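You operate a simulated robot arm through the tools that you are given. There is no shell and no other tool. Be economical: measure what you need, move in short steps, check, and stop when the job is done.

Carry out the task below with a simulated robot arm. There is one attempt and no reset: what you move stays moved.

JOB
Load the blue case from the cart into the printer and close the door.
Fine: clamp it, put the cart's flap up again, push the shelf in before the door.

It is judged by the outcome, as a careful person would: the job done as asked, and still so three seconds after it is handed in. It fails if anything else is knocked over, pushed out of place, dropped, spilled or broken.

ROBOT AND FRAMES
A 6-joint arm with a four-finger gripper on a trunk, on a base that drives. Base frame: it is fixed to the floor where the robot stands at the start and does not move with it; the origin is under the middle of the robot, x ahead of it, y to its left, z up. Readings come in cm, rad, newtons and seconds.
It reaches about 92.9 cm from its shoulder. Its first joint turns from -2.897 to 2.897 rad. Places, roughly: black case latch [-110, 250, 30]; black case slider [-130, 260, 30]; blue case latch [70, 50, 60]; blue case slider [80, 60, 60]; brown case [125, 0, 50]; cart flap [80, 40, 40]; cart pedal [80, 80, 10]; front door [70, -30, 50]; left clamp [110, 30, 40]; magazine shelf [130, 10, 30]; rails on the slide [130, 20, 30]; right clamp [120, -20, 30]. Payload 3.43 kg.
The tool frame sits at the grasp point between the pads (the TCP): z along the fingers, y along the line on which they close. The tips reach 3 cm beyond it. The gripper opens to 12 cm. The gripper's body begins 8.5 cm behind the TCP.
Orientation is that of the tool frame in the base frame, as a unit quaternion [w, x, y, z]. With the fingers straight down and closing along the base's y, the tool's x points along the base's -x, its y along +y and its z along -z.

CONTROLS
- The arm moves only by the tool step_arm. Its argument "series" is a list of rows, each an object of numbers (a shift or turn left out is 0, a gripper value left out holds the last): "x", "y", "z": the shift along the tool's x, y, z in cm; "rx", "ry", "rz": the turn, a rotation vector about the tool's x, y, z in rad; "fingers": the closure in counts, from 0 (fully open) to 255 (shut). In form: [{"x": .., "y": .., "z": .., "rx": .., "ry": .., "rz": .., "fingers": ..}, ...]. A call has 1 to 10 rows; each row shifts and turns the commanded pose from where the row before left it, along the tool's axes as they then stand. Each row takes 0.2 s and may step no farther than 5 cm and 0.15 rad from the row before; otherwise, or with a gripper value out of range, the whole call is refused. A pose out of reach is approached as far as the arm can. The call stops where the force on the tool passes 90 N (or 10 N more than at its start, if that is more) or the arm is blocked; 0.2 s more then pass. The fingers move at their own pace and stop on an object; they squeeze with about 20 N. The grip force told is the motor's: it shows also when the fingers shut on nothing. Time passes only in rows, and 0.2 s behind the last, so rows that do not move let the fingers close. The reply holds the time, the measured pose of the TCP, the force on the tool along the base axes, the opening and the grip force, in the units named above and with some noise, with the torque about the TCP (base axes, N m) and any sound that the robot's microphone picked up.
- Cameras (640 x 400 px; columns grow to the right, rows downward): "scene" is now at [3.29, 12.01, 166.36]; the picture's right is [-0.36, -0.93, 0.00], its down [-0.87, 0.34, -0.36] and it looks along [0.34, -0.13, -0.93] (base axes); focal length 292 px, centre (320, 200). "wrist" rides on the gripper at [7.1, -1.7, -12.1] in the tool frame; the picture's right is [0.23, 0.97, 0.00], its down [-0.81, 0.19, -0.55] and it looks along [-0.54, 0.13, 0.83] (tool axes); focal length 275 px, centre (320, 200). There is no depth. A picture from a camera that has moved, and an enlarged one, comes with that camera's place and axes in the base frame and with its lens.
- capture(camera): a new picture of that camera. It takes no simulated time.
- move_column(by): slides the trunk up (or, below 0, down) by that many cm; the arm and the scene camera ride with it, the base frame stays. It gives what a move gives, with no picture.
- roll_base(legs): drives the robot by 1 to 6 legs, each [ahead, left, turn to the left] in cm, cm and rad, along the robot's own axes; the way and the turn of a leg run together, so that a leg with both is an arc; at most 150 cm and 3.142 rad a leg. The arm and the cameras ride along, it lands a little off, and it stops where it bumps. It gives what a move gives.
- pan_tilt(pan, tilt): turns the head with the scene camera to pan (to the left, within 2.094 rad either way) and tilt (down, from -0.506 to 1.204), counted from straight ahead of the robot. It gives what a move gives.
- inspect(camera, box): a new picture of the part [left, top, right, bottom] of that camera's present view, enlarged. It takes no simulated time.
- sign_off(): hands the job in; it is judged then, once.

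Work in short steps. Places have to be worked out from the pictures, the camera data and where the tool is seen: move nearer, look again, correct. Check each grasp and each placing, and mend what went wrong. You have 120 turns and 82 pictures in all, those below and enlarged ones among them. Open the gripper and draw the arm clear of the work before you hand the job in, unless the task says otherwise; then end with one line.

The tools are called as name(argument=value, ...) on one line, values as JSON. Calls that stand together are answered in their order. step_arm: Moves the arm, as the interface text tells. Its arguments: {"type":"object","properties":{"series":{"type":"array","items":{"type":"object","properties":{"x":{"type":"number"},"y":{"type":"number"},"z":{"type":"number"},"rx":{"type":"number"},"ry":{"type":"number"},"rz":{"type":"number"},"fingers":{"type":"number"}}}}},"required":["series"]} The other tools are called the same way: move_column (by) slides the trunk up or down; roll_base (legs) drives the base; pan_tilt (pan, tilt) turns the head that bears the scene camera; capture (camera) takes a picture; inspect (camera, box) takes an enlarged picture of a part of a camera's view; sign_off () hands the job in.

At the start:

```text
t: 0.0
position: [43.62, 3.56, 55.18]
tcp_rot: [0.0, 0.0, 1.0, 0.001]
wrist_force: [1.2, -0.1, 0.6]
ft_torque: [0.03, 0.03, 0.02]
gripper_width: 12.02
finger_force: 0.1
trunk travel left (down, up): [-20.0, 24.0]
robot x, y, heading: [-0.07, 0.15, 0.001]
head pan, tilt: [-0.368, 1.201]
```

scene: 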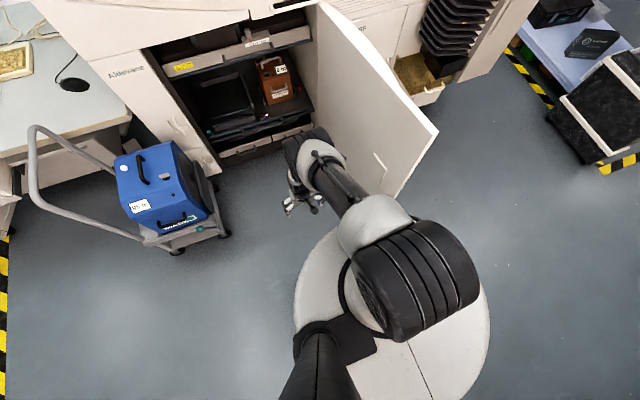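
wrist: 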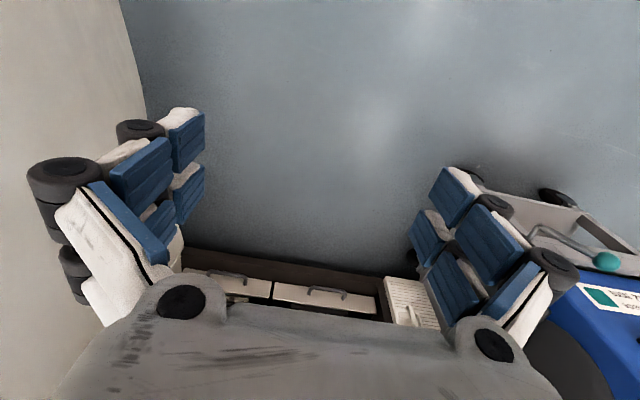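

The blue case stands on a cart to the left, and the printer is open ahead with a brown case inside. I'll look closer at both before moving.

inspect(camera="scene", box=[20, 100, 260, 260])

inspect(camera="scene", box=[130, 0, 370, 180])

pan_tilt(pan=0.1, tilt=0.7)

capture(camera="scene")

```text
2.50 times, centred on (140, 180) of scene
camera zoom: at [3.29, 12.01, 166.36], right [-0.36, -0.93, 0.0], down [-0.87, 0.34, -0.36], along [0.34, -0.13, -0.93], focal length 730 px, centre (770, 250)
```

zoom: 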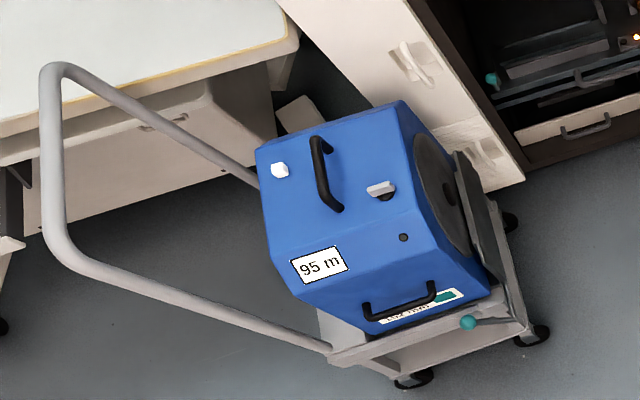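

```text
2.22 times, centred on (250, 90) of scene
camera zoom: at [3.29, 12.01, 166.36], right [-0.36, -0.93, 0.0], down [-0.87, 0.34, -0.36], along [0.34, -0.13, -0.93], focal length 648 px, centre (476, 444)
```

zoom: 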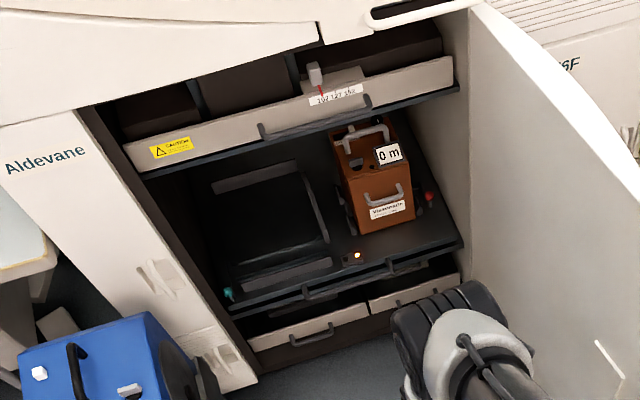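

```text
t: 0.9
position: [43.77, 3.46, 55.17]
tcp_rot: [0.0, 0.0, 1.0, 0.0]
wrist_force: [-1.4, -0.8, 0.2]
ft_torque: [0.01, 0.0, 0.03]
gripper_width: 12.0
finger_force: 0.1
trunk travel left (down, up): [-20.0, 24.0]
robot x, y, heading: [-0.02, -0.39, 0.002]
head pan, tilt: [0.099, 0.7]
```

```text
77 pictures are left
camera scene: at [6.53, 14.86, 169.95], right [0.1, -1.0, 0.0], down [-0.64, -0.06, -0.76], along [0.76, 0.08, -0.64], focal length 292 px, centre (320, 200)
```

scene: 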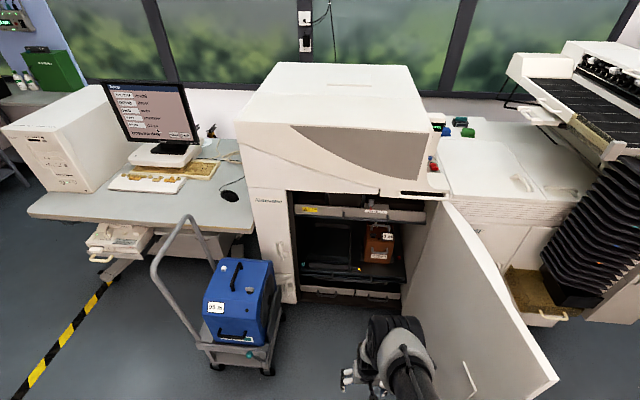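

Now closer looks at the shelf inside the printer and at the case and cart.

inspect(camera="scene", box=[280, 185, 440, 305])

inspect(camera="scene", box=[180, 250, 300, 380])

inspect(camera="wrist", box=[400, 150, 640, 330])

```text
3.33 times, centred on (360, 245) of scene
camera zoom: at [6.53, 14.86, 169.95], right [0.1, -1.0, 0.0], down [-0.64, -0.06, -0.76], along [0.76, 0.08, -0.64], focal length 973 px, centre (187, 50)
```

zoom: 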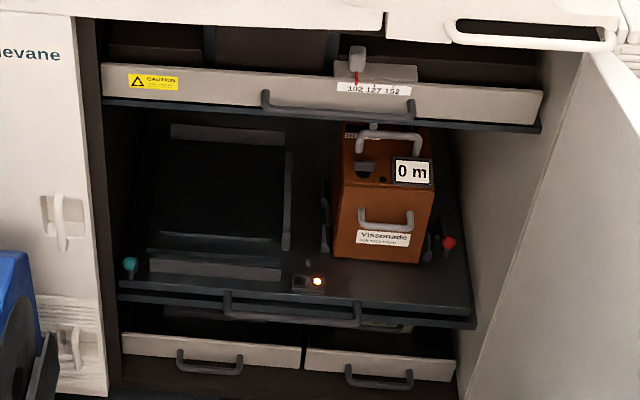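

```text
3.08 times, centred on (240, 315) of scene
camera zoom: at [6.53, 14.86, 169.95], right [0.1, -1.0, 0.0], down [-0.64, -0.06, -0.76], along [0.76, 0.08, -0.64], focal length 898 px, centre (566, -154)
```

zoom: 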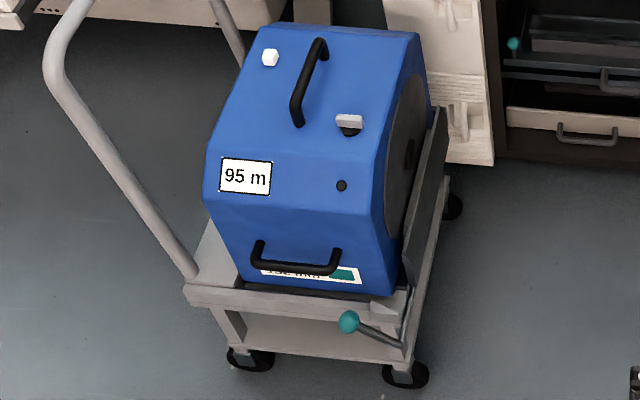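

```text
2.22 times, centred on (520, 240) of wrist
camera zoom: at [36.61, 1.77, 67.17], right [-0.23, 0.97, 0.0], down [0.81, 0.19, 0.55], along [0.54, 0.13, -0.83], focal length 612 px, centre (-124, 111)
```

zoom: 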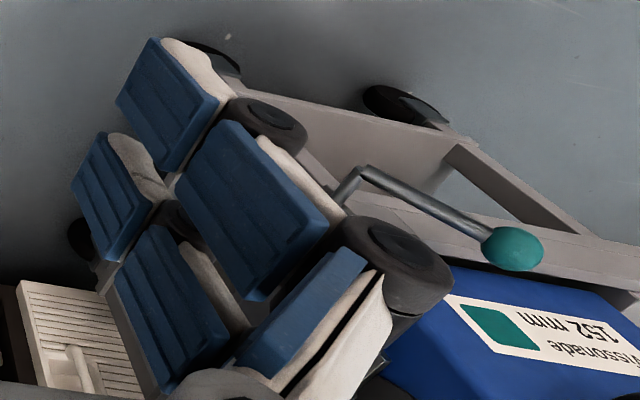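

I'll check the monitor and labels for instructions, and the slide's details.

inspect(camera="scene", box=[100, 80, 200, 145])

inspect(camera="scene", box=[285, 195, 365, 245])

inspect(camera="scene", box=[290, 235, 410, 305])

```text
6.15 times, centred on (150, 112) of scene
camera zoom: at [6.53, 14.86, 169.95], right [0.1, -1.0, 0.0], down [-0.64, -0.06, -0.76], along [0.76, 0.08, -0.64], focal length 1796 px, centre (1366, 738)
```

zoom: 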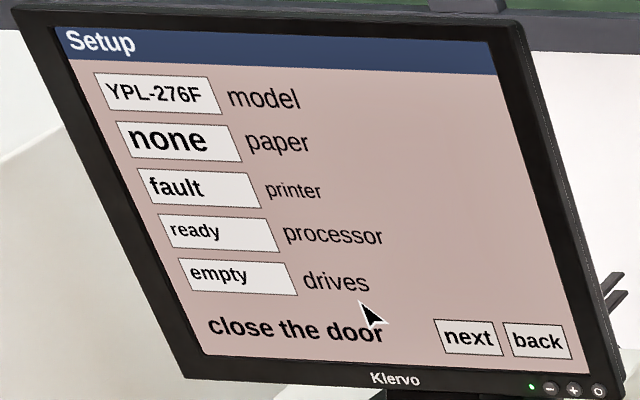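

```text
8.00 times, centred on (325, 220) of scene
camera zoom: at [6.53, 14.86, 169.95], right [0.1, -1.0, 0.0], down [-0.64, -0.06, -0.76], along [0.76, 0.08, -0.64], focal length 2334 px, centre (280, 40)
```

zoom: 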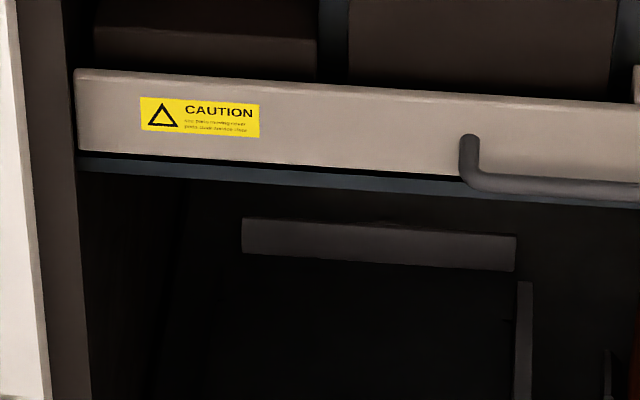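

```text
5.33 times, centred on (350, 270) of scene
camera zoom: at [6.53, 14.86, 169.95], right [0.1, -1.0, 0.0], down [-0.64, -0.06, -0.76], along [0.76, 0.08, -0.64], focal length 1556 px, centre (160, -173)
```

zoom: 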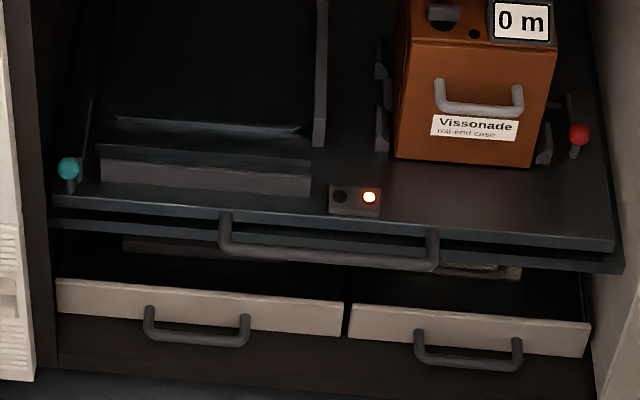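

No special instruction beyond the job; the plan looks like: pull shelf out, lower flap, slide the case along −y onto the rails, clamp, flap up, shelf in, door shut. I turn the gripper so it closes vertically-ish on the shelf handle (closing across y-bar), tilted 45° forward.

step_arm(series=[{"rz": 0.15}, {"rz": 0.15}, {"rz": 0.15}, {"rz": 0.15}, {"rz": 0.15}, {"rz": 0.15}, {"rz": 0.15}, {"rz": 0.15}, {"rz": 0.15}, {"rz": 0.15}])

step_arm(series=[{"rz": 0.071}, {"rx": -0.15}, {"rx": -0.15}, {"rx": -0.15}, {"rx": -0.15}, {"rx": -0.15}, {"rx": -0.035}])

capture(camera="wrist")

capture(camera="scene")

```text
t: 3.1
position: [43.72, 3.32, 55.22]
tcp_rot: [-0.001, 0.682, 0.731, 0.0]
wrist_force: [-0.9, -0.3, 0.0]
ft_torque: [0.0, -0.03, 0.01]
gripper_width: 12.01
finger_force: 0.0
trunk travel left (down, up): [-20.0, 24.0]
robot x, y, heading: [-0.08, 0.41, -0.004]
head pan, tilt: [0.099, 0.7]
```

```text
t: 4.7
position: [44.19, 3.52, 59.04]
tcp_rot: [0.271, 0.653, 0.653, 0.271]
wrist_force: [-0.6, 1.0, 0.1]
ft_torque: [0.01, -0.03, 0.0]
gripper_width: 12.0
finger_force: 0.0
out of reach, approached as far as the arm can: row 5, 6, 7
trunk travel left (down, up): [-20.0, 24.0]
robot x, y, heading: [0.07, 0.14, 0.002]
head pan, tilt: [0.099, 0.7]
```

```text
70 pictures are left
camera wrist: at [34.46, 10.6, 66.36], right [0.69, 0.23, 0.69], down [-0.25, -0.81, 0.53], along [0.68, -0.54, -0.5], focal length 275 px, centre (320, 200)
```

wrist: 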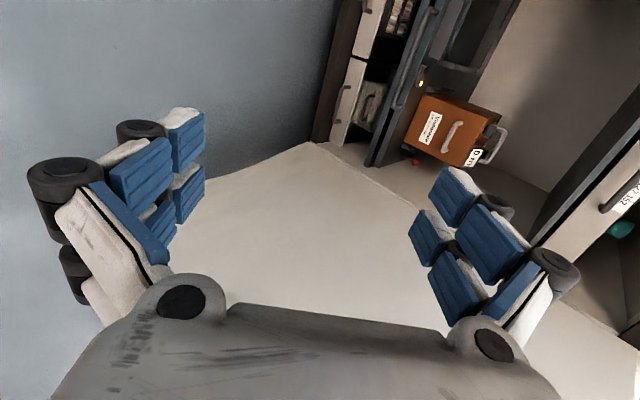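

```text
69 pictures are left
camera scene: at [6.52, 14.86, 169.96], right [0.1, -1.0, 0.0], down [-0.64, -0.06, -0.76], along [0.76, 0.08, -0.64], focal length 292 px, centre (320, 200)
```

scene: 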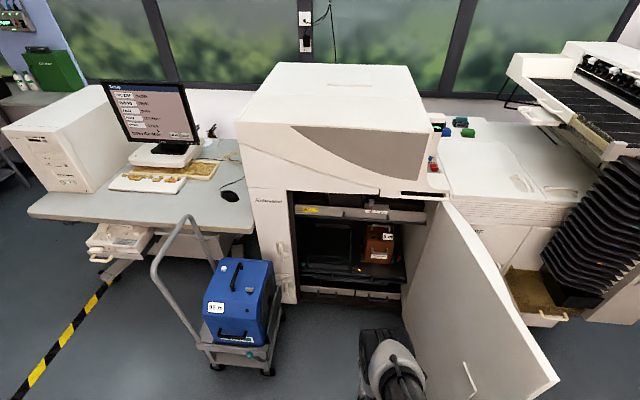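

The wrist view catches the shelf edge and light; enlarging it to triangulate the handle.

inspect(camera="wrist", box=[320, 0, 560, 170])

```text
2.35 times, centred on (440, 85) of wrist
camera zoom: at [34.46, 10.6, 66.36], right [0.69, 0.23, 0.69], down [-0.25, -0.81, 0.53], along [0.68, -0.54, -0.5], focal length 648 px, centre (38, 471)
```

zoom: 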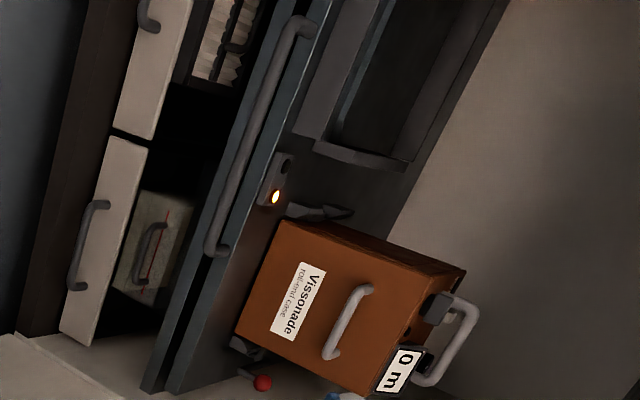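

Triangulated the shelf handle bar at about (104.6, 7.5, 30), some 22 cm long along y. I extend the arm forward/down and tilt nearer to horizontal.

step_arm(series=[{"z": 4.7}, {"z": 4.7}, {"z": 4.7}, {"z": 4.7}, {"z": 4.7}, {"z": 2}, {"rx": -0.15}, {"rx": -0.15}, {"rx": -0.15}, {"rx": -0.05, "fingers": 110}])

```text
t: 6.9
position: [58.07, 3.16, 69.18]
tcp_rot: [0.424, 0.567, 0.566, 0.423]
wrist_force: [0.3, -0.4, -0.4]
ft_torque: [0.0, -0.01, -0.01]
gripper_width: 9.34
finger_force: 4.5
out of reach, approached as far as the arm can: row 1, 2, 3, 4, 5, 6, 7, 8, 9, 10
trunk travel left (down, up): [-20.0, 24.0]
robot x, y, heading: [-0.24, 0.23, 0.002]
head pan, tilt: [0.099, 0.7]
```

The shoulder is evidently high; lower the trunk by 20 cm to reach down.

move_column(by=-20)

step_arm(series=[{}, {}])

capture(camera="scene")

```text
t: 9.1
position: [58.05, 3.23, 49.24]
tcp_rot: [0.423, 0.568, 0.566, 0.422]
wrist_force: [0.1, 0.5, -0.3]
ft_torque: [-0.01, 0.02, 0.02]
gripper_width: 6.84
finger_force: 0.0
trunk travel left (down, up): [0.0, 44.0]
robot x, y, heading: [-0.01, 0.23, -0.001]
head pan, tilt: [0.099, 0.7]
```

```text
t: 9.7
position: [58.06, 3.11, 49.14]
tcp_rot: [0.423, 0.567, 0.567, 0.422]
wrist_force: [-1.3, 0.7, 0.2]
ft_torque: [0.0, 0.0, 0.01]
gripper_width: 6.83
finger_force: 0.0
trunk travel left (down, up): [0.0, 44.0]
robot x, y, heading: [-0.25, 0.07, 0.0]
head pan, tilt: [0.099, 0.7]
```

```text
67 pictures are left
camera scene: at [6.52, 14.86, 149.96], right [0.1, -1.0, 0.0], down [-0.64, -0.06, -0.76], along [0.76, 0.08, -0.64], focal length 292 px, centre (320, 200)
```

scene: 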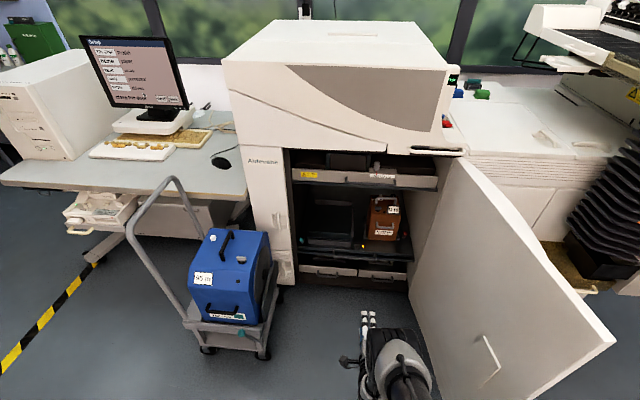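

Now lower the TCP toward handle height (z≈31) and align y.

step_arm(series=[{"x": 0.88, "y": -3.45, "z": 1.03}, {"x": 0.88, "y": -3.45, "z": 1.03}, {"x": 0.88, "y": -3.45, "z": 1.03}, {"x": 0.88, "y": -3.45, "z": 1.03}, {"x": 0.88, "y": -3.45, "z": 1.03}, {}])

```text
t: 11.1
position: [57.44, 5.65, 49.18]
tcp_rot: [0.421, 0.568, 0.567, 0.422]
wrist_force: [-0.5, -1.4, 0.1]
ft_torque: [0.02, 0.01, 0.05]
gripper_width: 6.82
finger_force: 0.0
out of reach, approached as far as the arm can: row 1, 2, 3, 4, 5
trunk travel left (down, up): [0.0, 44.0]
robot x, y, heading: [-0.09, -0.1, 0.002]
head pan, tilt: [0.099, 0.7]
```

Still limited; test whether going straight forward is reachable, to learn the limit.

step_arm(series=[{"y": 1.1, "z": 3.8}, {"y": 1.1, "z": 3.8}, {"y": 1.1, "z": 3.8}, {"y": 1.1, "z": 3.8}])

step_arm(series=[{"y": -3.8, "z": 1.1}, {"y": -3.8, "z": 1.1}, {"y": -3.8, "z": 1.1}])

```text
t: 12.1
position: [71.69, 5.31, 52.97]
tcp_rot: [0.421, 0.568, 0.567, 0.422]
wrist_force: [0.2, 0.0, -0.2]
ft_torque: [0.0, -0.07, 0.0]
gripper_width: 6.84
finger_force: 0.0
out of reach, approached as far as the arm can: row 1, 2, 3, 4
trunk travel left (down, up): [0.0, 44.0]
robot x, y, heading: [0.04, -0.21, -0.001]
head pan, tilt: [0.099, 0.7]
```

```text
t: 12.9
position: [68.15, 4.84, 51.38]
tcp_rot: [0.422, 0.567, 0.567, 0.424]
wrist_force: [1.0, -0.6, -0.3]
ft_torque: [0.0, 0.0, 0.02]
gripper_width: 6.85
finger_force: 0.0
out of reach, approached as far as the arm can: row 1, 2, 3
trunk travel left (down, up): [0.0, 44.0]
robot x, y, heading: [0.24, -0.15, -0.0]
head pan, tilt: [0.099, 0.7]
```

The limit seems to be how far the wrist can bend up, so I go back to a steeper tool (about 0.5 rad forward from vertical) and then lower.

step_arm(series=[{"rx": 0.15}, {"rx": 0.15}, {"rx": 0.15}, {"rx": 0.15}, {"rx": 0.15}, {"rx": 0.035}])

step_arm(series=[{"y": -1.6, "z": 3.0}, {"y": -1.6, "z": 3.0}, {"y": -1.6, "z": 3.0}, {"y": -1.6, "z": 3.0}])

```text
t: 14.3
position: [67.73, 4.7, 51.56]
tcp_rot: [0.182, 0.684, 0.684, 0.178]
wrist_force: [0.2, -0.3, 0.5]
ft_torque: [-0.04, 0.0, -0.01]
gripper_width: 6.83
finger_force: 0.0
trunk travel left (down, up): [0.0, 44.0]
robot x, y, heading: [0.04, 0.43, -0.001]
head pan, tilt: [0.099, 0.7]
```

```text
t: 15.3
position: [65.68, 4.79, 42.66]
tcp_rot: [0.175, 0.684, 0.686, 0.175]
wrist_force: [0.4, 0.4, 1.4]
ft_torque: [-0.05, 0.06, 0.02]
gripper_width: 6.86
finger_force: 0.2
out of reach, approached as far as the arm can: row 1, 2, 4
trunk travel left (down, up): [0.0, 44.0]
robot x, y, heading: [-0.33, 0.01, 0.002]
head pan, tilt: [0.099, 0.7]
```

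Probe further: move back in x while lowering to see which limit applies.

step_arm(series=[{"rx": 0.15}, {"rx": 0.15}, {"rx": 0.15}, {"rx": 0.05}, {"z": 3}, {"z": 3}, {"z": 3}, {"z": 3}])

capture(camera="scene")

```text
t: 17.1
position: [56.5, 5.37, 37.83]
tcp_rot: [0.098, 0.706, 0.698, 0.064]
wrist_force: [0.4, -0.6, 0.0]
ft_torque: [-0.05, -0.01, -0.01]
gripper_width: 6.84
finger_force: 0.0
out of reach, approached as far as the arm can: row 1, 2, 3, 4, 5, 6, 7, 8
trunk travel left (down, up): [0.0, 44.0]
robot x, y, heading: [0.24, -0.14, 0.0]
head pan, tilt: [0.099, 0.7]
```

```text
66 pictures are left
camera scene: at [6.52, 14.86, 149.96], right [0.1, -1.0, 0.0], down [-0.64, -0.06, -0.77], along [0.76, 0.08, -0.64], focal length 292 px, centre (320, 200)
```

scene: 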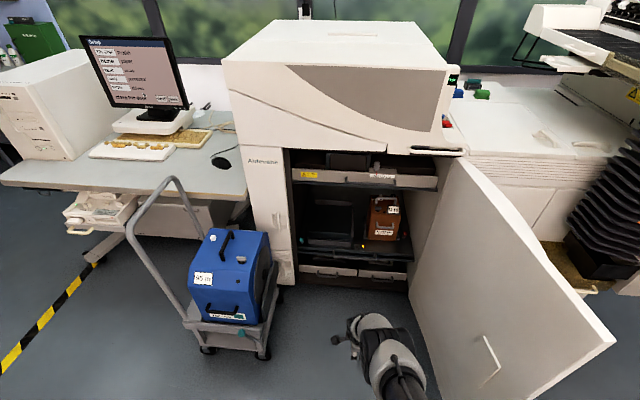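

The stop pattern suggests a wrist joint limit linked to my +90° turn. I undo that turn and test lowering and tilting in the original finger orientation.

step_arm(series=[{"y": 0, "z": -5}, {"z": -5}, {"rz": -0.15}, {"rz": -0.15}, {"rz": -0.15}, {"rz": -0.15}, {"rz": -0.15}, {"rz": -0.15}, {"rz": -0.15}, {"rz": -0.15}])

step_arm(series=[{"rz": -0.15}, {"rz": -0.15}, {"rz": -0.071}, {"z": 4}, {"z": 4}, {"z": 4}, {"z": 4}])

```text
t: 19.3
position: [54.29, 5.96, 47.68]
tcp_rot: [0.116, 0.187, 0.976, 0.0]
wrist_force: [-0.4, -0.3, 0.5]
ft_torque: [-0.01, 0.01, 0.04]
gripper_width: 6.84
finger_force: 0.0
trunk travel left (down, up): [0.0, 44.0]
robot x, y, heading: [0.13, -0.27, -0.001]
head pan, tilt: [0.099, 0.7]
```

```text
t: 20.9
position: [55.21, 4.77, 37.13]
tcp_rot: [0.113, 0.005, 0.993, -0.021]
wrist_force: [0.4, -0.8, 0.5]
ft_torque: [0.01, 0.01, 0.01]
gripper_width: 6.81
finger_force: 0.1
out of reach, approached as far as the arm can: row 6, 7
trunk travel left (down, up): [0.0, 44.0]
robot x, y, heading: [-0.35, -0.14, 0.001]
head pan, tilt: [0.099, 0.7]
```

Check whether this is plain outer reach: move back 15 cm and lower again.

step_arm(series=[{"z": -2}, {"x": 5}, {"x": 5}, {"x": 5}, {"z": 4}, {"z": 4}, {"z": 4}])

pan_tilt(pan=-0.3, tilt=1.2)

capture(camera="scene")

```text
t: 22.5
position: [42.45, 4.42, 32.4]
tcp_rot: [0.114, 0.006, 0.993, -0.021]
wrist_force: [0.5, -0.5, 0.2]
ft_torque: [-0.01, -0.01, 0.0]
gripper_width: 6.82
finger_force: 0.0
out of reach, approached as far as the arm can: row 2, 5, 6, 7
trunk travel left (down, up): [0.0, 44.0]
robot x, y, heading: [0.02, 0.37, 0.002]
head pan, tilt: [0.099, 0.7]
```

```text
t: 23.4
position: [42.61, 4.47, 32.38]
tcp_rot: [0.113, 0.004, 0.993, -0.02]
wrist_force: [-0.5, -0.4, -0.5]
ft_torque: [-0.01, 0.03, -0.01]
gripper_width: 6.82
finger_force: 0.0
trunk travel left (down, up): [0.0, 44.0]
robot x, y, heading: [0.2, -0.13, 0.002]
head pan, tilt: [-0.3, 1.201]
```

```text
65 pictures are left
camera scene: at [3.42, 12.37, 146.37], right [-0.3, -0.96, 0.0], down [-0.89, 0.28, -0.36], along [0.35, -0.11, -0.93], focal length 292 px, centre (320, 200)
```

scene: 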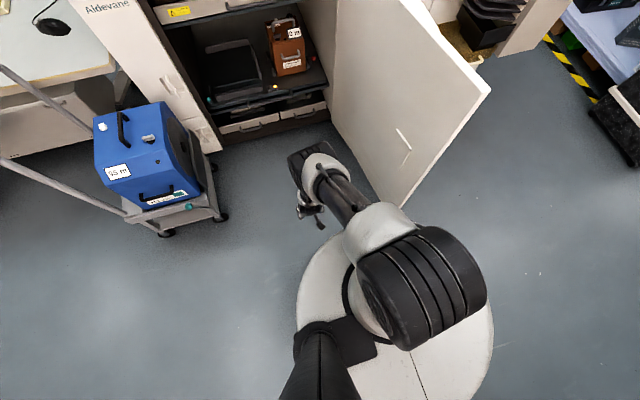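

The low limit acts on the wrist height (wrist point no lower than about z≈53), so I'll work with fingers straight down: TCP down to ~31 is possible near x≈40. I straighten the tool, turn the closing axis along x, and lift a bit for transit.

step_arm(series=[{"z": -4}, {"z": -4}, {"ry": 0.113, "rx": -0.02}, {"ry": 0.113, "rx": -0.023}, {"rz": 0.15}, {"rz": 0.15}, {"rz": 0.15}, {"rz": 0.15}, {"rz": 0.15}, {"rz": 0.15}])

step_arm(series=[{"rz": 0.15}, {"rz": 0.15}, {"rz": 0.15}, {"rz": 0.15}, {"rz": 0.071}, {"z": 4}, {"z": 4}, {"z": 3}, {"z": 2}])

```text
t: 25.6
position: [40.55, 4.74, 40.16]
tcp_rot: [0.0, 0.44, 0.898, 0.0]
wrist_force: [-0.4, -0.3, 0.0]
ft_torque: [-0.02, 0.03, 0.0]
gripper_width: 6.84
finger_force: 0.0
trunk travel left (down, up): [0.0, 44.0]
robot x, y, heading: [-0.06, -0.33, 0.004]
head pan, tilt: [-0.3, 1.201]
```

```text
t: 27.6
position: [39.58, 4.74, 32.19]
tcp_rot: [-0.001, 0.712, 0.703, 0.001]
wrist_force: [-0.4, -0.8, -0.5]
ft_torque: [0.01, 0.01, 0.01]
gripper_width: 6.83
finger_force: 0.1
out of reach, approached as far as the arm can: row 7, 8, 9
trunk travel left (down, up): [0.0, 44.0]
robot x, y, heading: [-0.36, 0.2, 0.001]
head pan, tilt: [-0.3, 1.201]
```

At z=32.2 here; test whether pulling in closer goes lower.

step_arm(series=[{"y": -4}, {"y": -4}, {"z": 3}, {"z": 3}])

pan_tilt(pan=0.0, tilt=0.9)

capture(camera="scene")

```text
t: 28.6
position: [31.71, 4.96, 31.36]
tcp_rot: [0.0, 0.711, 0.703, 0.001]
wrist_force: [-0.4, -0.1, 0.1]
ft_torque: [0.02, -0.03, 0.03]
gripper_width: 6.84
finger_force: 0.2
out of reach, approached as far as the arm can: row 3, 4
trunk travel left (down, up): [0.0, 44.0]
robot x, y, heading: [-0.17, -0.18, 0.0]
head pan, tilt: [-0.3, 1.201]
```

```text
t: 29.4
position: [31.64, 4.91, 31.33]
tcp_rot: [-0.001, 0.711, 0.703, 0.001]
wrist_force: [0.1, 0.0, 0.1]
ft_torque: [-0.01, 0.0, 0.0]
gripper_width: 6.85
finger_force: 0.0
trunk travel left (down, up): [0.0, 44.0]
robot x, y, heading: [0.34, -0.18, 0.002]
head pan, tilt: [0.0, 0.901]
```

```text
64 pictures are left
camera scene: at [5.62, 14.02, 148.34], right [0.0, -1.0, 0.0], down [-0.78, 0.0, -0.62], along [0.62, 0.0, -0.78], focal length 292 px, centre (320, 200)
```

scene: 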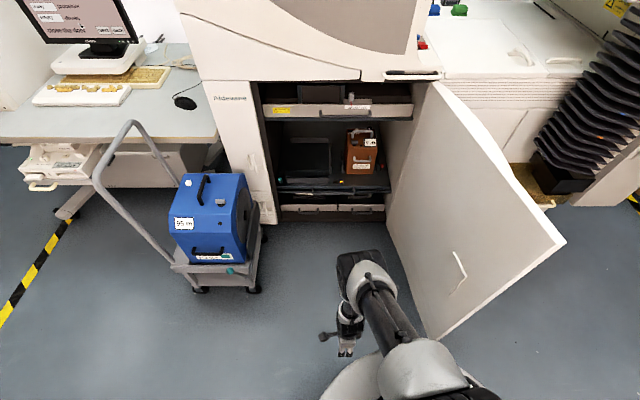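

Readings fit a fixed elbow at about (30, z 84) ahead of the base with a 53 cm swing: I can only get the TCP down to ~31.5 close in. I raise a bit, drive forward, and measure the shelf handle from nearby.

step_arm(series=[{"z": -4}, {"z": -4, "y": 4}, {"y": 4}])

roll_base(legs=[[45, 2, 0]])

capture(camera="wrist")

capture(camera="scene")

```text
refused: row 2 steps farther than a row can; nothing moved
```

```text
t: 32.2
position: [77.19, 7.18, 31.4]
tcp_rot: [0.0, 0.71, 0.704, 0.0]
wrist_force: [-0.4, 0.5, 0.9]
ft_torque: [0.0, 0.03, 0.0]
gripper_width: 6.82
finger_force: 0.1
trunk travel left (down, up): [0.0, 44.0]
robot x, y, heading: [45.58, 2.49, -0.002]
head pan, tilt: [0.0, 0.901]
```

```text
63 pictures are left
camera wrist: at [75.6, 14.28, 43.36], right [0.97, 0.22, 0.0], down [0.18, -0.81, 0.55], along [0.12, -0.54, -0.83], focal length 275 px, centre (320, 200)
```

wrist: 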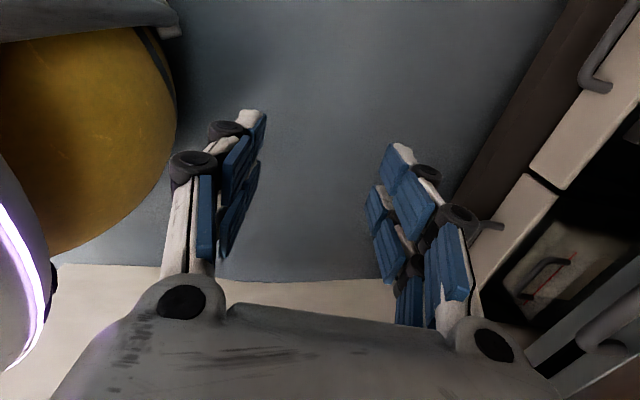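

```text
62 pictures are left
camera scene: at [51.08, 16.14, 148.34], right [0.0, -1.0, 0.0], down [-0.78, 0.0, -0.62], along [0.62, 0.0, -0.78], focal length 292 px, centre (320, 200)
```

scene: 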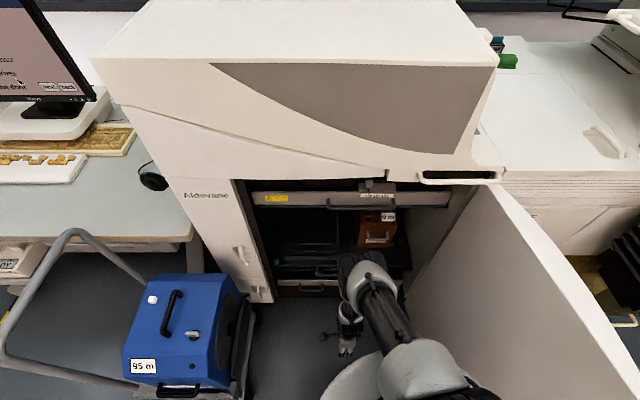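

The black blob ahead is the elbow at z≈84, so I must keep it under/before the upper drawer's handle (x≈105, z≈78); leaning 10 cm forward does that. Raise, lean forward 0.2 rad, and look.

step_arm(series=[{"z": -4}, {"z": -4}, {"y": 4}, {"y": 4}, {"rx": -0.11}, {"rx": -0.11}])

roll_base(legs=[[11, 0, 0]])

capture(camera="wrist")

inspect(camera="scene", box=[200, 160, 480, 335])

```text
t: 33.6
position: [85.26, 7.24, 39.34]
tcp_rot: [0.078, 0.706, 0.699, 0.078]
wrist_force: [0.0, 0.0, 0.0]
ft_torque: [0.0, 0.0, 0.03]
gripper_width: 6.83
finger_force: 0.1
trunk travel left (down, up): [0.0, 44.0]
robot x, y, heading: [45.24, 2.33, 0.006]
head pan, tilt: [0.0, 0.901]
```

```text
t: 34.8
position: [95.97, 7.13, 39.42]
tcp_rot: [0.077, 0.706, 0.7, 0.077]
wrist_force: [0.1, -0.2, 0.5]
ft_torque: [0.02, -0.01, -0.01]
gripper_width: 6.82
finger_force: 0.0
trunk travel left (down, up): [0.0, 44.0]
robot x, y, heading: [56.07, 2.51, -0.002]
head pan, tilt: [0.0, 0.901]
```

```text
61 pictures are left
camera wrist: at [91.82, 14.26, 50.71], right [0.95, 0.22, 0.21], down [0.06, -0.81, 0.58], along [0.3, -0.54, -0.79], focal length 275 px, centre (320, 200)
```

wrist: 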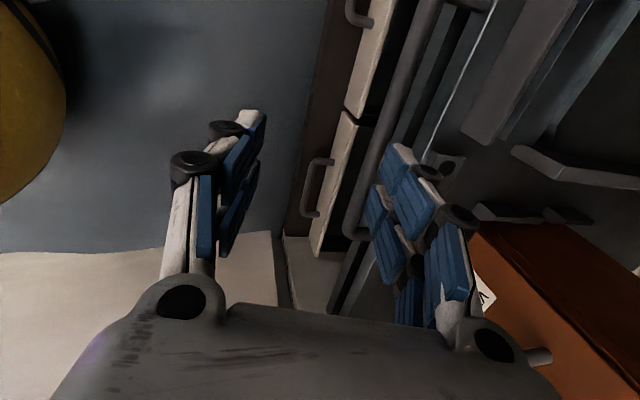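

```text
2.29 times, centred on (340, 248) of scene
camera zoom: at [61.81, 16.15, 148.34], right [0.0, -1.0, 0.0], down [-0.78, 0.0, -0.62], along [0.62, 0.0, -0.78], focal length 667 px, centre (274, 91)
```

zoom: 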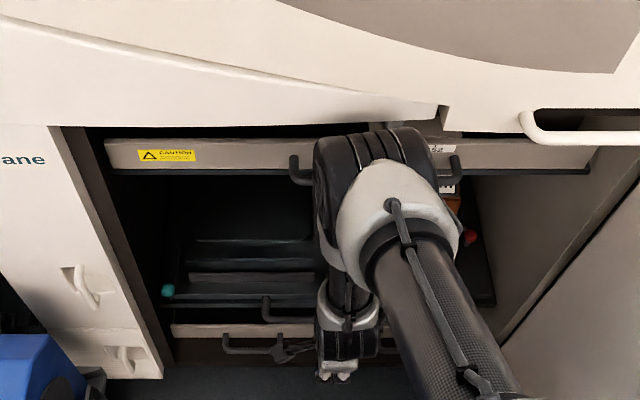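

Bar estimated at x≈104.4, z≈29.3. I zoom on the wrist view to see the gap between the bar and the shelf front.

inspect(camera="wrist", box=[320, 0, 520, 250])

```text
1.60 times, centred on (420, 125) of wrist
camera zoom: at [91.82, 14.26, 50.71], right [0.95, 0.22, 0.21], down [0.06, -0.81, 0.58], along [0.3, -0.54, -0.79], focal length 440 px, centre (160, 320)
```

zoom: 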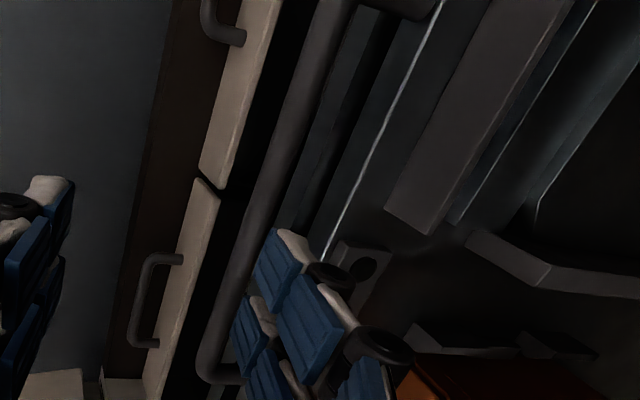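

Gap looks ~3.5 cm. Narrow the fingers to ~4.5 cm, lower to z≈34.3 here (keeps the elbow low and back), and check the elbow against the upper drawer before driving on.

step_arm(series=[{"y": -0.57, "z": 2.5, "fingers": 160}, {"y": -0.57, "z": 2.5}, {}, {}, {}])

inspect(camera="scene", box=[240, 160, 440, 335])

```text
t: 36.0
position: [95.84, 7.04, 34.33]
tcp_rot: [0.077, 0.706, 0.7, 0.078]
wrist_force: [-0.4, -0.4, -0.2]
ft_torque: [-0.01, -0.04, 0.02]
gripper_width: 4.52
finger_force: 0.1
trunk travel left (down, up): [0.0, 44.0]
robot x, y, heading: [56.2, 2.11, -0.0]
head pan, tilt: [0.0, 0.901]
```

```text
2.29 times, centred on (340, 248) of scene
camera zoom: at [61.8, 16.15, 148.35], right [0.0, -1.0, 0.0], down [-0.78, 0.0, -0.62], along [0.62, 0.0, -0.78], focal length 667 px, centre (274, 91)
```

zoom: 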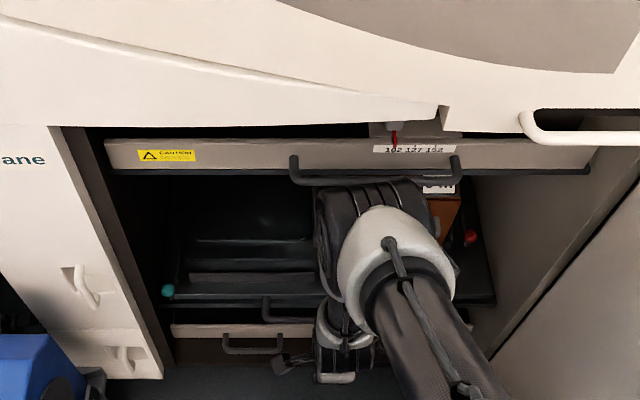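

Elbow front is around x≈93–98 now; drawer handle at ~104. I drive 5 cm and check the clearance again.

roll_base(legs=[[5, 0, 0]])

inspect(camera="scene", box=[260, 160, 420, 290])

inspect(camera="wrist", box=[160, 0, 560, 250])

```text
t: 36.9
position: [100.75, 6.95, 34.26]
tcp_rot: [0.078, 0.706, 0.699, 0.078]
wrist_force: [0.6, 0.1, -0.1]
ft_torque: [0.02, -0.01, 0.0]
gripper_width: 4.49
finger_force: 0.0
trunk travel left (down, up): [0.0, 44.0]
robot x, y, heading: [61.08, 2.13, -0.003]
head pan, tilt: [0.0, 0.901]
```

```text
3.08 times, centred on (340, 225) of scene
camera zoom: at [66.79, 16.14, 148.34], right [0.0, -1.0, 0.0], down [-0.78, 0.0, -0.62], along [0.62, 0.0, -0.78], focal length 898 px, centre (258, 123)
```

zoom: 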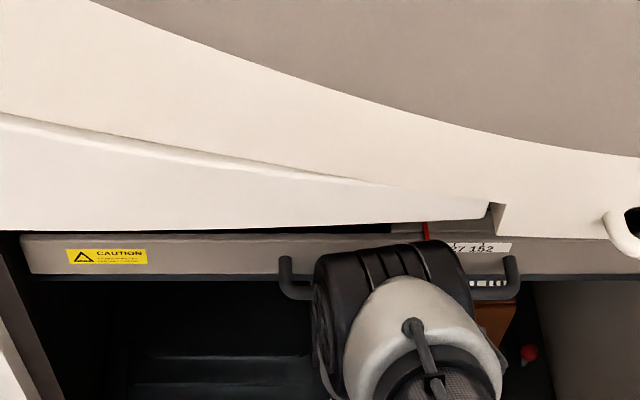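

```text
1.60 times, centred on (360, 125) of wrist
camera zoom: at [96.68, 14.18, 45.64], right [0.95, 0.22, 0.21], down [0.06, -0.81, 0.58], along [0.3, -0.54, -0.79], focal length 440 px, centre (256, 320)
```

zoom: 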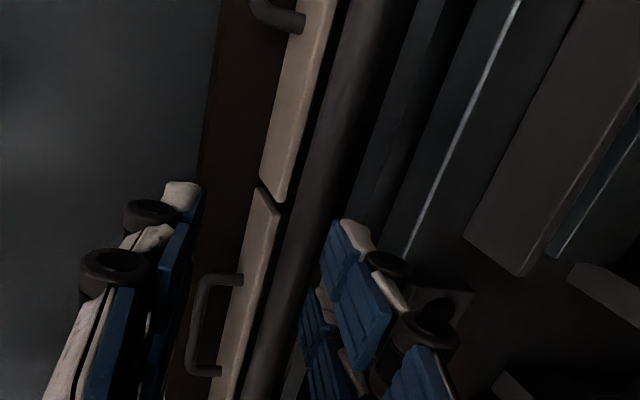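

Clearance seems a few cm still. Drive 3 cm more to put the fingers astride the bar.

roll_base(legs=[[3.1, 0, 0]])

inspect(camera="wrist", box=[160, 0, 560, 250])

```text
t: 37.7
position: [102.35, 6.84, 33.83]
tcp_rot: [0.075, 0.707, 0.7, 0.073]
wrist_force: [0.3, 0.8, -0.9]
ft_torque: [0.01, -0.02, 0.0]
gripper_width: 4.48
finger_force: 0.2
trunk travel left (down, up): [0.0, 44.0]
robot x, y, heading: [63.9, 2.0, 0.0]
head pan, tilt: [0.0, 0.901]
```

```text
1.60 times, centred on (360, 125) of wrist
camera zoom: at [98.38, 14.05, 45.2], right [0.95, 0.22, 0.2], down [0.07, -0.81, 0.58], along [0.29, -0.54, -0.79], focal length 440 px, centre (256, 320)
```

zoom: 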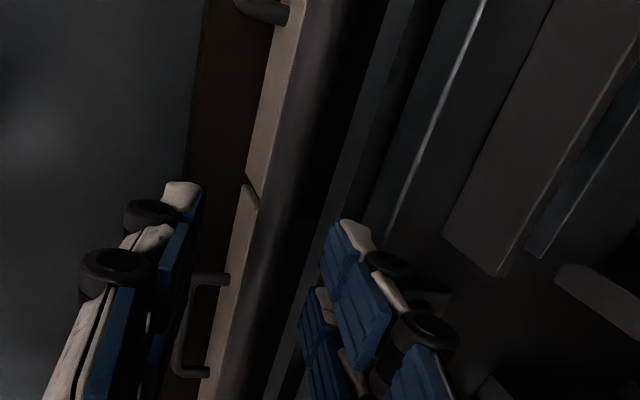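

The TCP lagged the base, so the elbow touched the upper drawer. Back off 2 cm at once and check that nothing shifted.

roll_base(legs=[[-2.5, 0, 0]])

capture(camera="scene")

```text
t: 38.5
position: [100.07, 6.94, 33.57]
tcp_rot: [0.074, 0.706, 0.701, 0.071]
wrist_force: [-1.5, -0.8, 0.1]
ft_torque: [0.02, 0.01, -0.04]
gripper_width: 4.48
finger_force: 0.1
trunk travel left (down, up): [0.0, 44.0]
robot x, y, heading: [61.61, 2.02, 0.005]
head pan, tilt: [0.0, 0.901]
```

```text
54 pictures are left
camera scene: at [67.25, 16.14, 148.35], right [0.0, -1.0, 0.0], down [-0.78, 0.0, -0.62], along [0.62, 0.0, -0.78], focal length 292 px, centre (320, 200)
```

scene: 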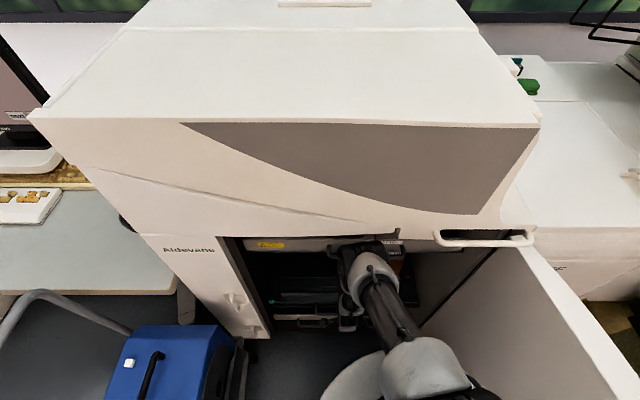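

Nothing moved. I now lean the arm forward from here (base stays) so the fingers are above the bar with the elbow held back.

step_arm(series=[{"y": 2.0, "z": 0.25}, {"y": 2.0, "z": 0.25}, {}])

inspect(camera="wrist", box=[160, 0, 560, 250])

```text
t: 39.3
position: [104.14, 6.78, 34.07]
tcp_rot: [0.073, 0.706, 0.701, 0.071]
wrist_force: [0.3, -0.6, -0.4]
ft_torque: [-0.01, 0.04, 0.03]
gripper_width: 4.45
finger_force: 0.0
trunk travel left (down, up): [0.0, 44.0]
robot x, y, heading: [61.8, 2.12, -0.003]
head pan, tilt: [0.0, 0.901]
```

```text
1.60 times, centred on (360, 125) of wrist
camera zoom: at [100.14, 13.91, 45.45], right [0.96, 0.22, 0.2], down [0.07, -0.81, 0.58], along [0.29, -0.54, -0.79], focal length 440 px, centre (256, 320)
```

zoom: 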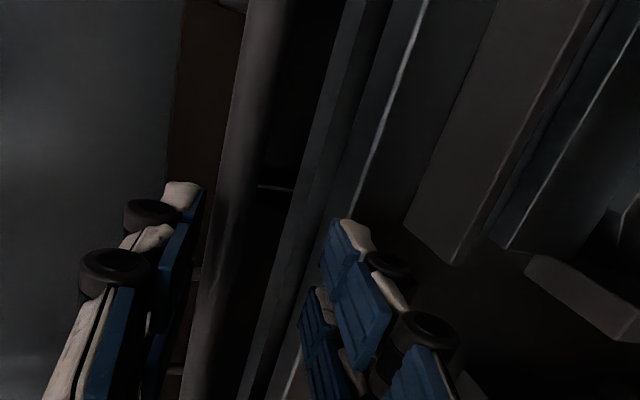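

Better stereo puts the bar at x≈103.5, z≈30.2, diameter ≈1.5 cm, shelf front at ≈108. Shift back 1.1 cm, lower 1.7 cm and close on the bar.

step_arm(series=[{"y": -1.1, "z": -0.24}, {"y": -0.35, "z": 1.6}, {"y": -0.1, "z": 0.5}, {"fingers": 255}, {}, {}, {}, {}])

```text
t: 41.1
position: [103.11, 6.91, 32.27]
tcp_rot: [0.074, 0.706, 0.701, 0.072]
wrist_force: [7.1, -2.4, 8.1]
ft_torque: [-0.34, -0.31, 1.5]
gripper_width: 1.49
finger_force: 45.2
trunk travel left (down, up): [0.0, 44.0]
robot x, y, heading: [61.73, 2.34, 0.001]
head pan, tilt: [0.0, 0.901]
```

Gripped the bar (1.49 cm). Pull by driving back slowly, first 10 cm.

roll_base(legs=[[-10, 0, 0]])

capture(camera="scene")

```text
t: 42.3
position: [92.86, 6.81, 32.08]
tcp_rot: [0.072, 0.707, 0.7, 0.07]
wrist_force: [-2.4, 26.6, 13.7]
ft_torque: [0.77, 0.02, 1.83]
gripper_width: 1.5
finger_force: 44.7
trunk travel left (down, up): [0.0, 44.0]
robot x, y, heading: [51.73, 2.04, 0.0]
head pan, tilt: [0.0, 0.901]
```

```text
52 pictures are left
camera scene: at [57.15, 16.23, 148.34], right [0.0, -1.0, 0.0], down [-0.78, 0.0, -0.62], along [0.62, 0.0, -0.78], focal length 292 px, centre (320, 200)
```

scene: 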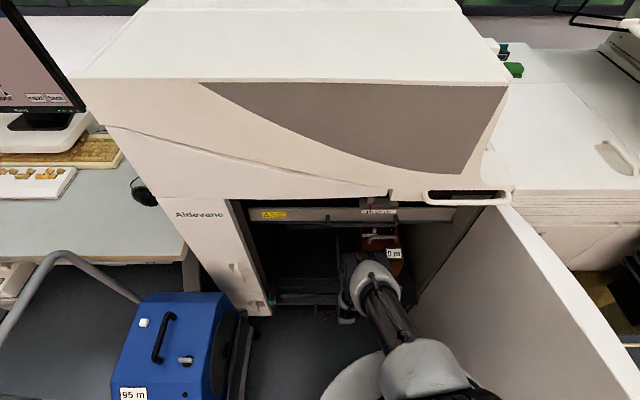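

The shelf follows. Pull on in stages, watching the cart clearance.

roll_base(legs=[[-15, 0, 0]])

roll_base(legs=[[-10, 0, 0]])

capture(camera="scene")

```text
t: 43.6
position: [77.98, 6.77, 32.1]
tcp_rot: [0.072, 0.707, 0.7, 0.07]
wrist_force: [-2.4, -21.6, 11.3]
ft_torque: [-0.82, -0.03, 1.55]
gripper_width: 1.47
finger_force: 44.6
trunk travel left (down, up): [0.0, 44.0]
robot x, y, heading: [36.65, 2.2, -0.002]
head pan, tilt: [0.0, 0.901]
```

```text
t: 44.8
position: [68.3, 6.84, 32.11]
tcp_rot: [0.072, 0.706, 0.701, 0.07]
wrist_force: [-2.3, -25.0, 12.9]
ft_torque: [-0.95, -0.05, 1.48]
gripper_width: 1.48
finger_force: 44.9
trunk travel left (down, up): [0.0, 44.0]
robot x, y, heading: [26.96, 2.31, -0.001]
head pan, tilt: [0.0, 0.901]
```

```text
51 pictures are left
camera scene: at [32.68, 16.14, 148.36], right [0.0, -1.0, 0.0], down [-0.78, 0.0, -0.62], along [0.62, 0.0, -0.78], focal length 292 px, centre (320, 200)
```

scene: 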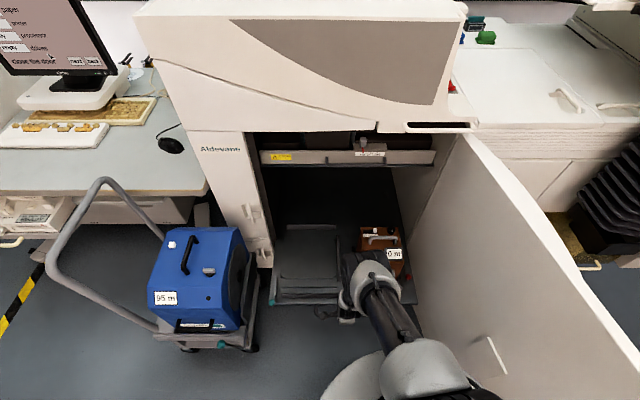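

Tray now spans x≈75–107, the case x≈62–86, so the shelf must still come out. Pull further, expecting a stop.

roll_base(legs=[[-8, 0, 0]])

roll_base(legs=[[-5, 0, 0]])

capture(camera="scene")

```text
t: 45.8
position: [60.38, 6.79, 32.16]
tcp_rot: [0.073, 0.707, 0.7, 0.069]
wrist_force: [-2.2, 27.4, 6.1]
ft_torque: [0.77, 0.06, 1.84]
gripper_width: 1.47
finger_force: 45.1
trunk travel left (down, up): [0.0, 44.0]
robot x, y, heading: [19.48, 2.04, -0.009]
head pan, tilt: [0.0, 0.901]
```

```text
t: 46.8
position: [55.38, 6.82, 32.08]
tcp_rot: [0.072, 0.707, 0.7, 0.069]
wrist_force: [-10.9, 10.0, 10.3]
ft_torque: [0.25, 0.16, 1.69]
gripper_width: 1.48
finger_force: 44.9
trunk travel left (down, up): [0.0, 44.0]
robot x, y, heading: [14.28, 2.27, -0.01]
head pan, tilt: [0.0, 0.901]
```

```text
50 pictures are left
camera scene: at [19.92, 16.29, 148.34], right [-0.01, -1.0, 0.0], down [-0.78, 0.0, -0.62], along [0.62, 0.0, -0.78], focal length 292 px, centre (320, 200)
```

scene: 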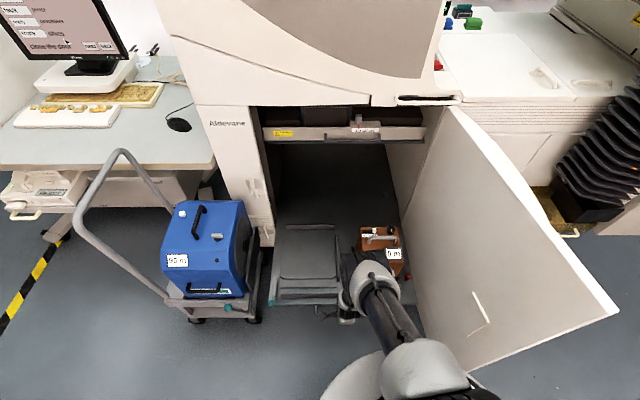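

Force rose slightly; pull 3 cm more to see if that is the stop.

roll_base(legs=[[-3, 0, 0]])

inspect(camera="scene", box=[140, 180, 420, 340])

```text
t: 47.6
position: [53.29, 6.94, 32.39]
tcp_rot: [0.078, 0.706, 0.699, 0.076]
wrist_force: [31.7, -10.3, -2.8]
ft_torque: [-0.32, -0.67, 1.67]
gripper_width: 1.5
finger_force: 45.1
trunk travel left (down, up): [0.0, 44.0]
robot x, y, heading: [10.96, 2.31, -0.003]
head pan, tilt: [0.0, 0.901]
```

```text
2.29 times, centred on (280, 260) of scene
camera zoom: at [17.09, 16.25, 148.35], right [-0.01, -1.0, 0.0], down [-0.78, 0.01, -0.62], along [0.62, 0.0, -0.78], focal length 667 px, centre (411, 63)
```

zoom: 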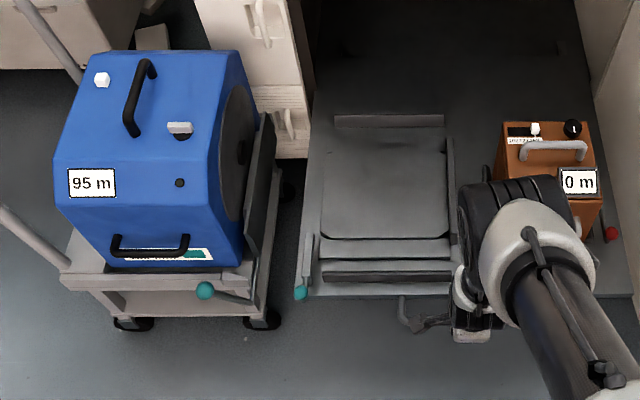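

The shelf has hit its stop (about 50 cm out). Open the fingers to ~4.5 cm and lift straight clear of the bar.

step_arm(series=[{"fingers": 165}, {}, {}, {}, {"z": -3}, {"z": -4}, {"z": -4}, {"z": -4}])

roll_base(legs=[[-12, 0, 0]])

pan_tilt(pan=0.5, tilt=0.95)

capture(camera="scene")

```text
t: 49.4
position: [50.0, 6.98, 46.98]
tcp_rot: [0.077, 0.706, 0.7, 0.075]
wrist_force: [-0.4, 0.1, -0.5]
ft_torque: [-0.04, 0.01, -0.03]
gripper_width: 4.25
finger_force: 0.0
trunk travel left (down, up): [0.0, 44.0]
robot x, y, heading: [11.51, 2.46, -0.008]
head pan, tilt: [0.0, 0.901]
```

```text
t: 50.6
position: [38.29, 7.17, 47.03]
tcp_rot: [0.077, 0.705, 0.701, 0.075]
wrist_force: [0.1, -0.1, 0.3]
ft_torque: [0.03, -0.02, 0.03]
gripper_width: 4.25
finger_force: 0.1
trunk travel left (down, up): [0.0, 44.0]
robot x, y, heading: [-0.54, 2.35, -0.005]
head pan, tilt: [0.0, 0.901]
```

```text
t: 51.5
position: [38.21, 7.16, 46.98]
tcp_rot: [0.078, 0.706, 0.7, 0.075]
wrist_force: [0.2, 0.0, 0.0]
ft_torque: [-0.03, 0.01, -0.03]
gripper_width: 4.24
finger_force: 0.0
trunk travel left (down, up): [0.0, 44.0]
robot x, y, heading: [-0.55, 2.46, -0.001]
head pan, tilt: [0.499, 0.949]
```

```text
48 pictures are left
camera scene: at [4.04, 19.83, 147.98], right [0.47, -0.88, 0.0], down [-0.72, -0.39, -0.58], along [0.51, 0.28, -0.81], focal length 292 px, centre (320, 200)
```

scene: 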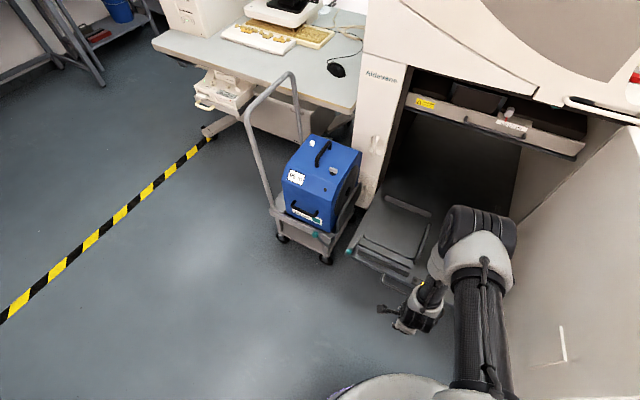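

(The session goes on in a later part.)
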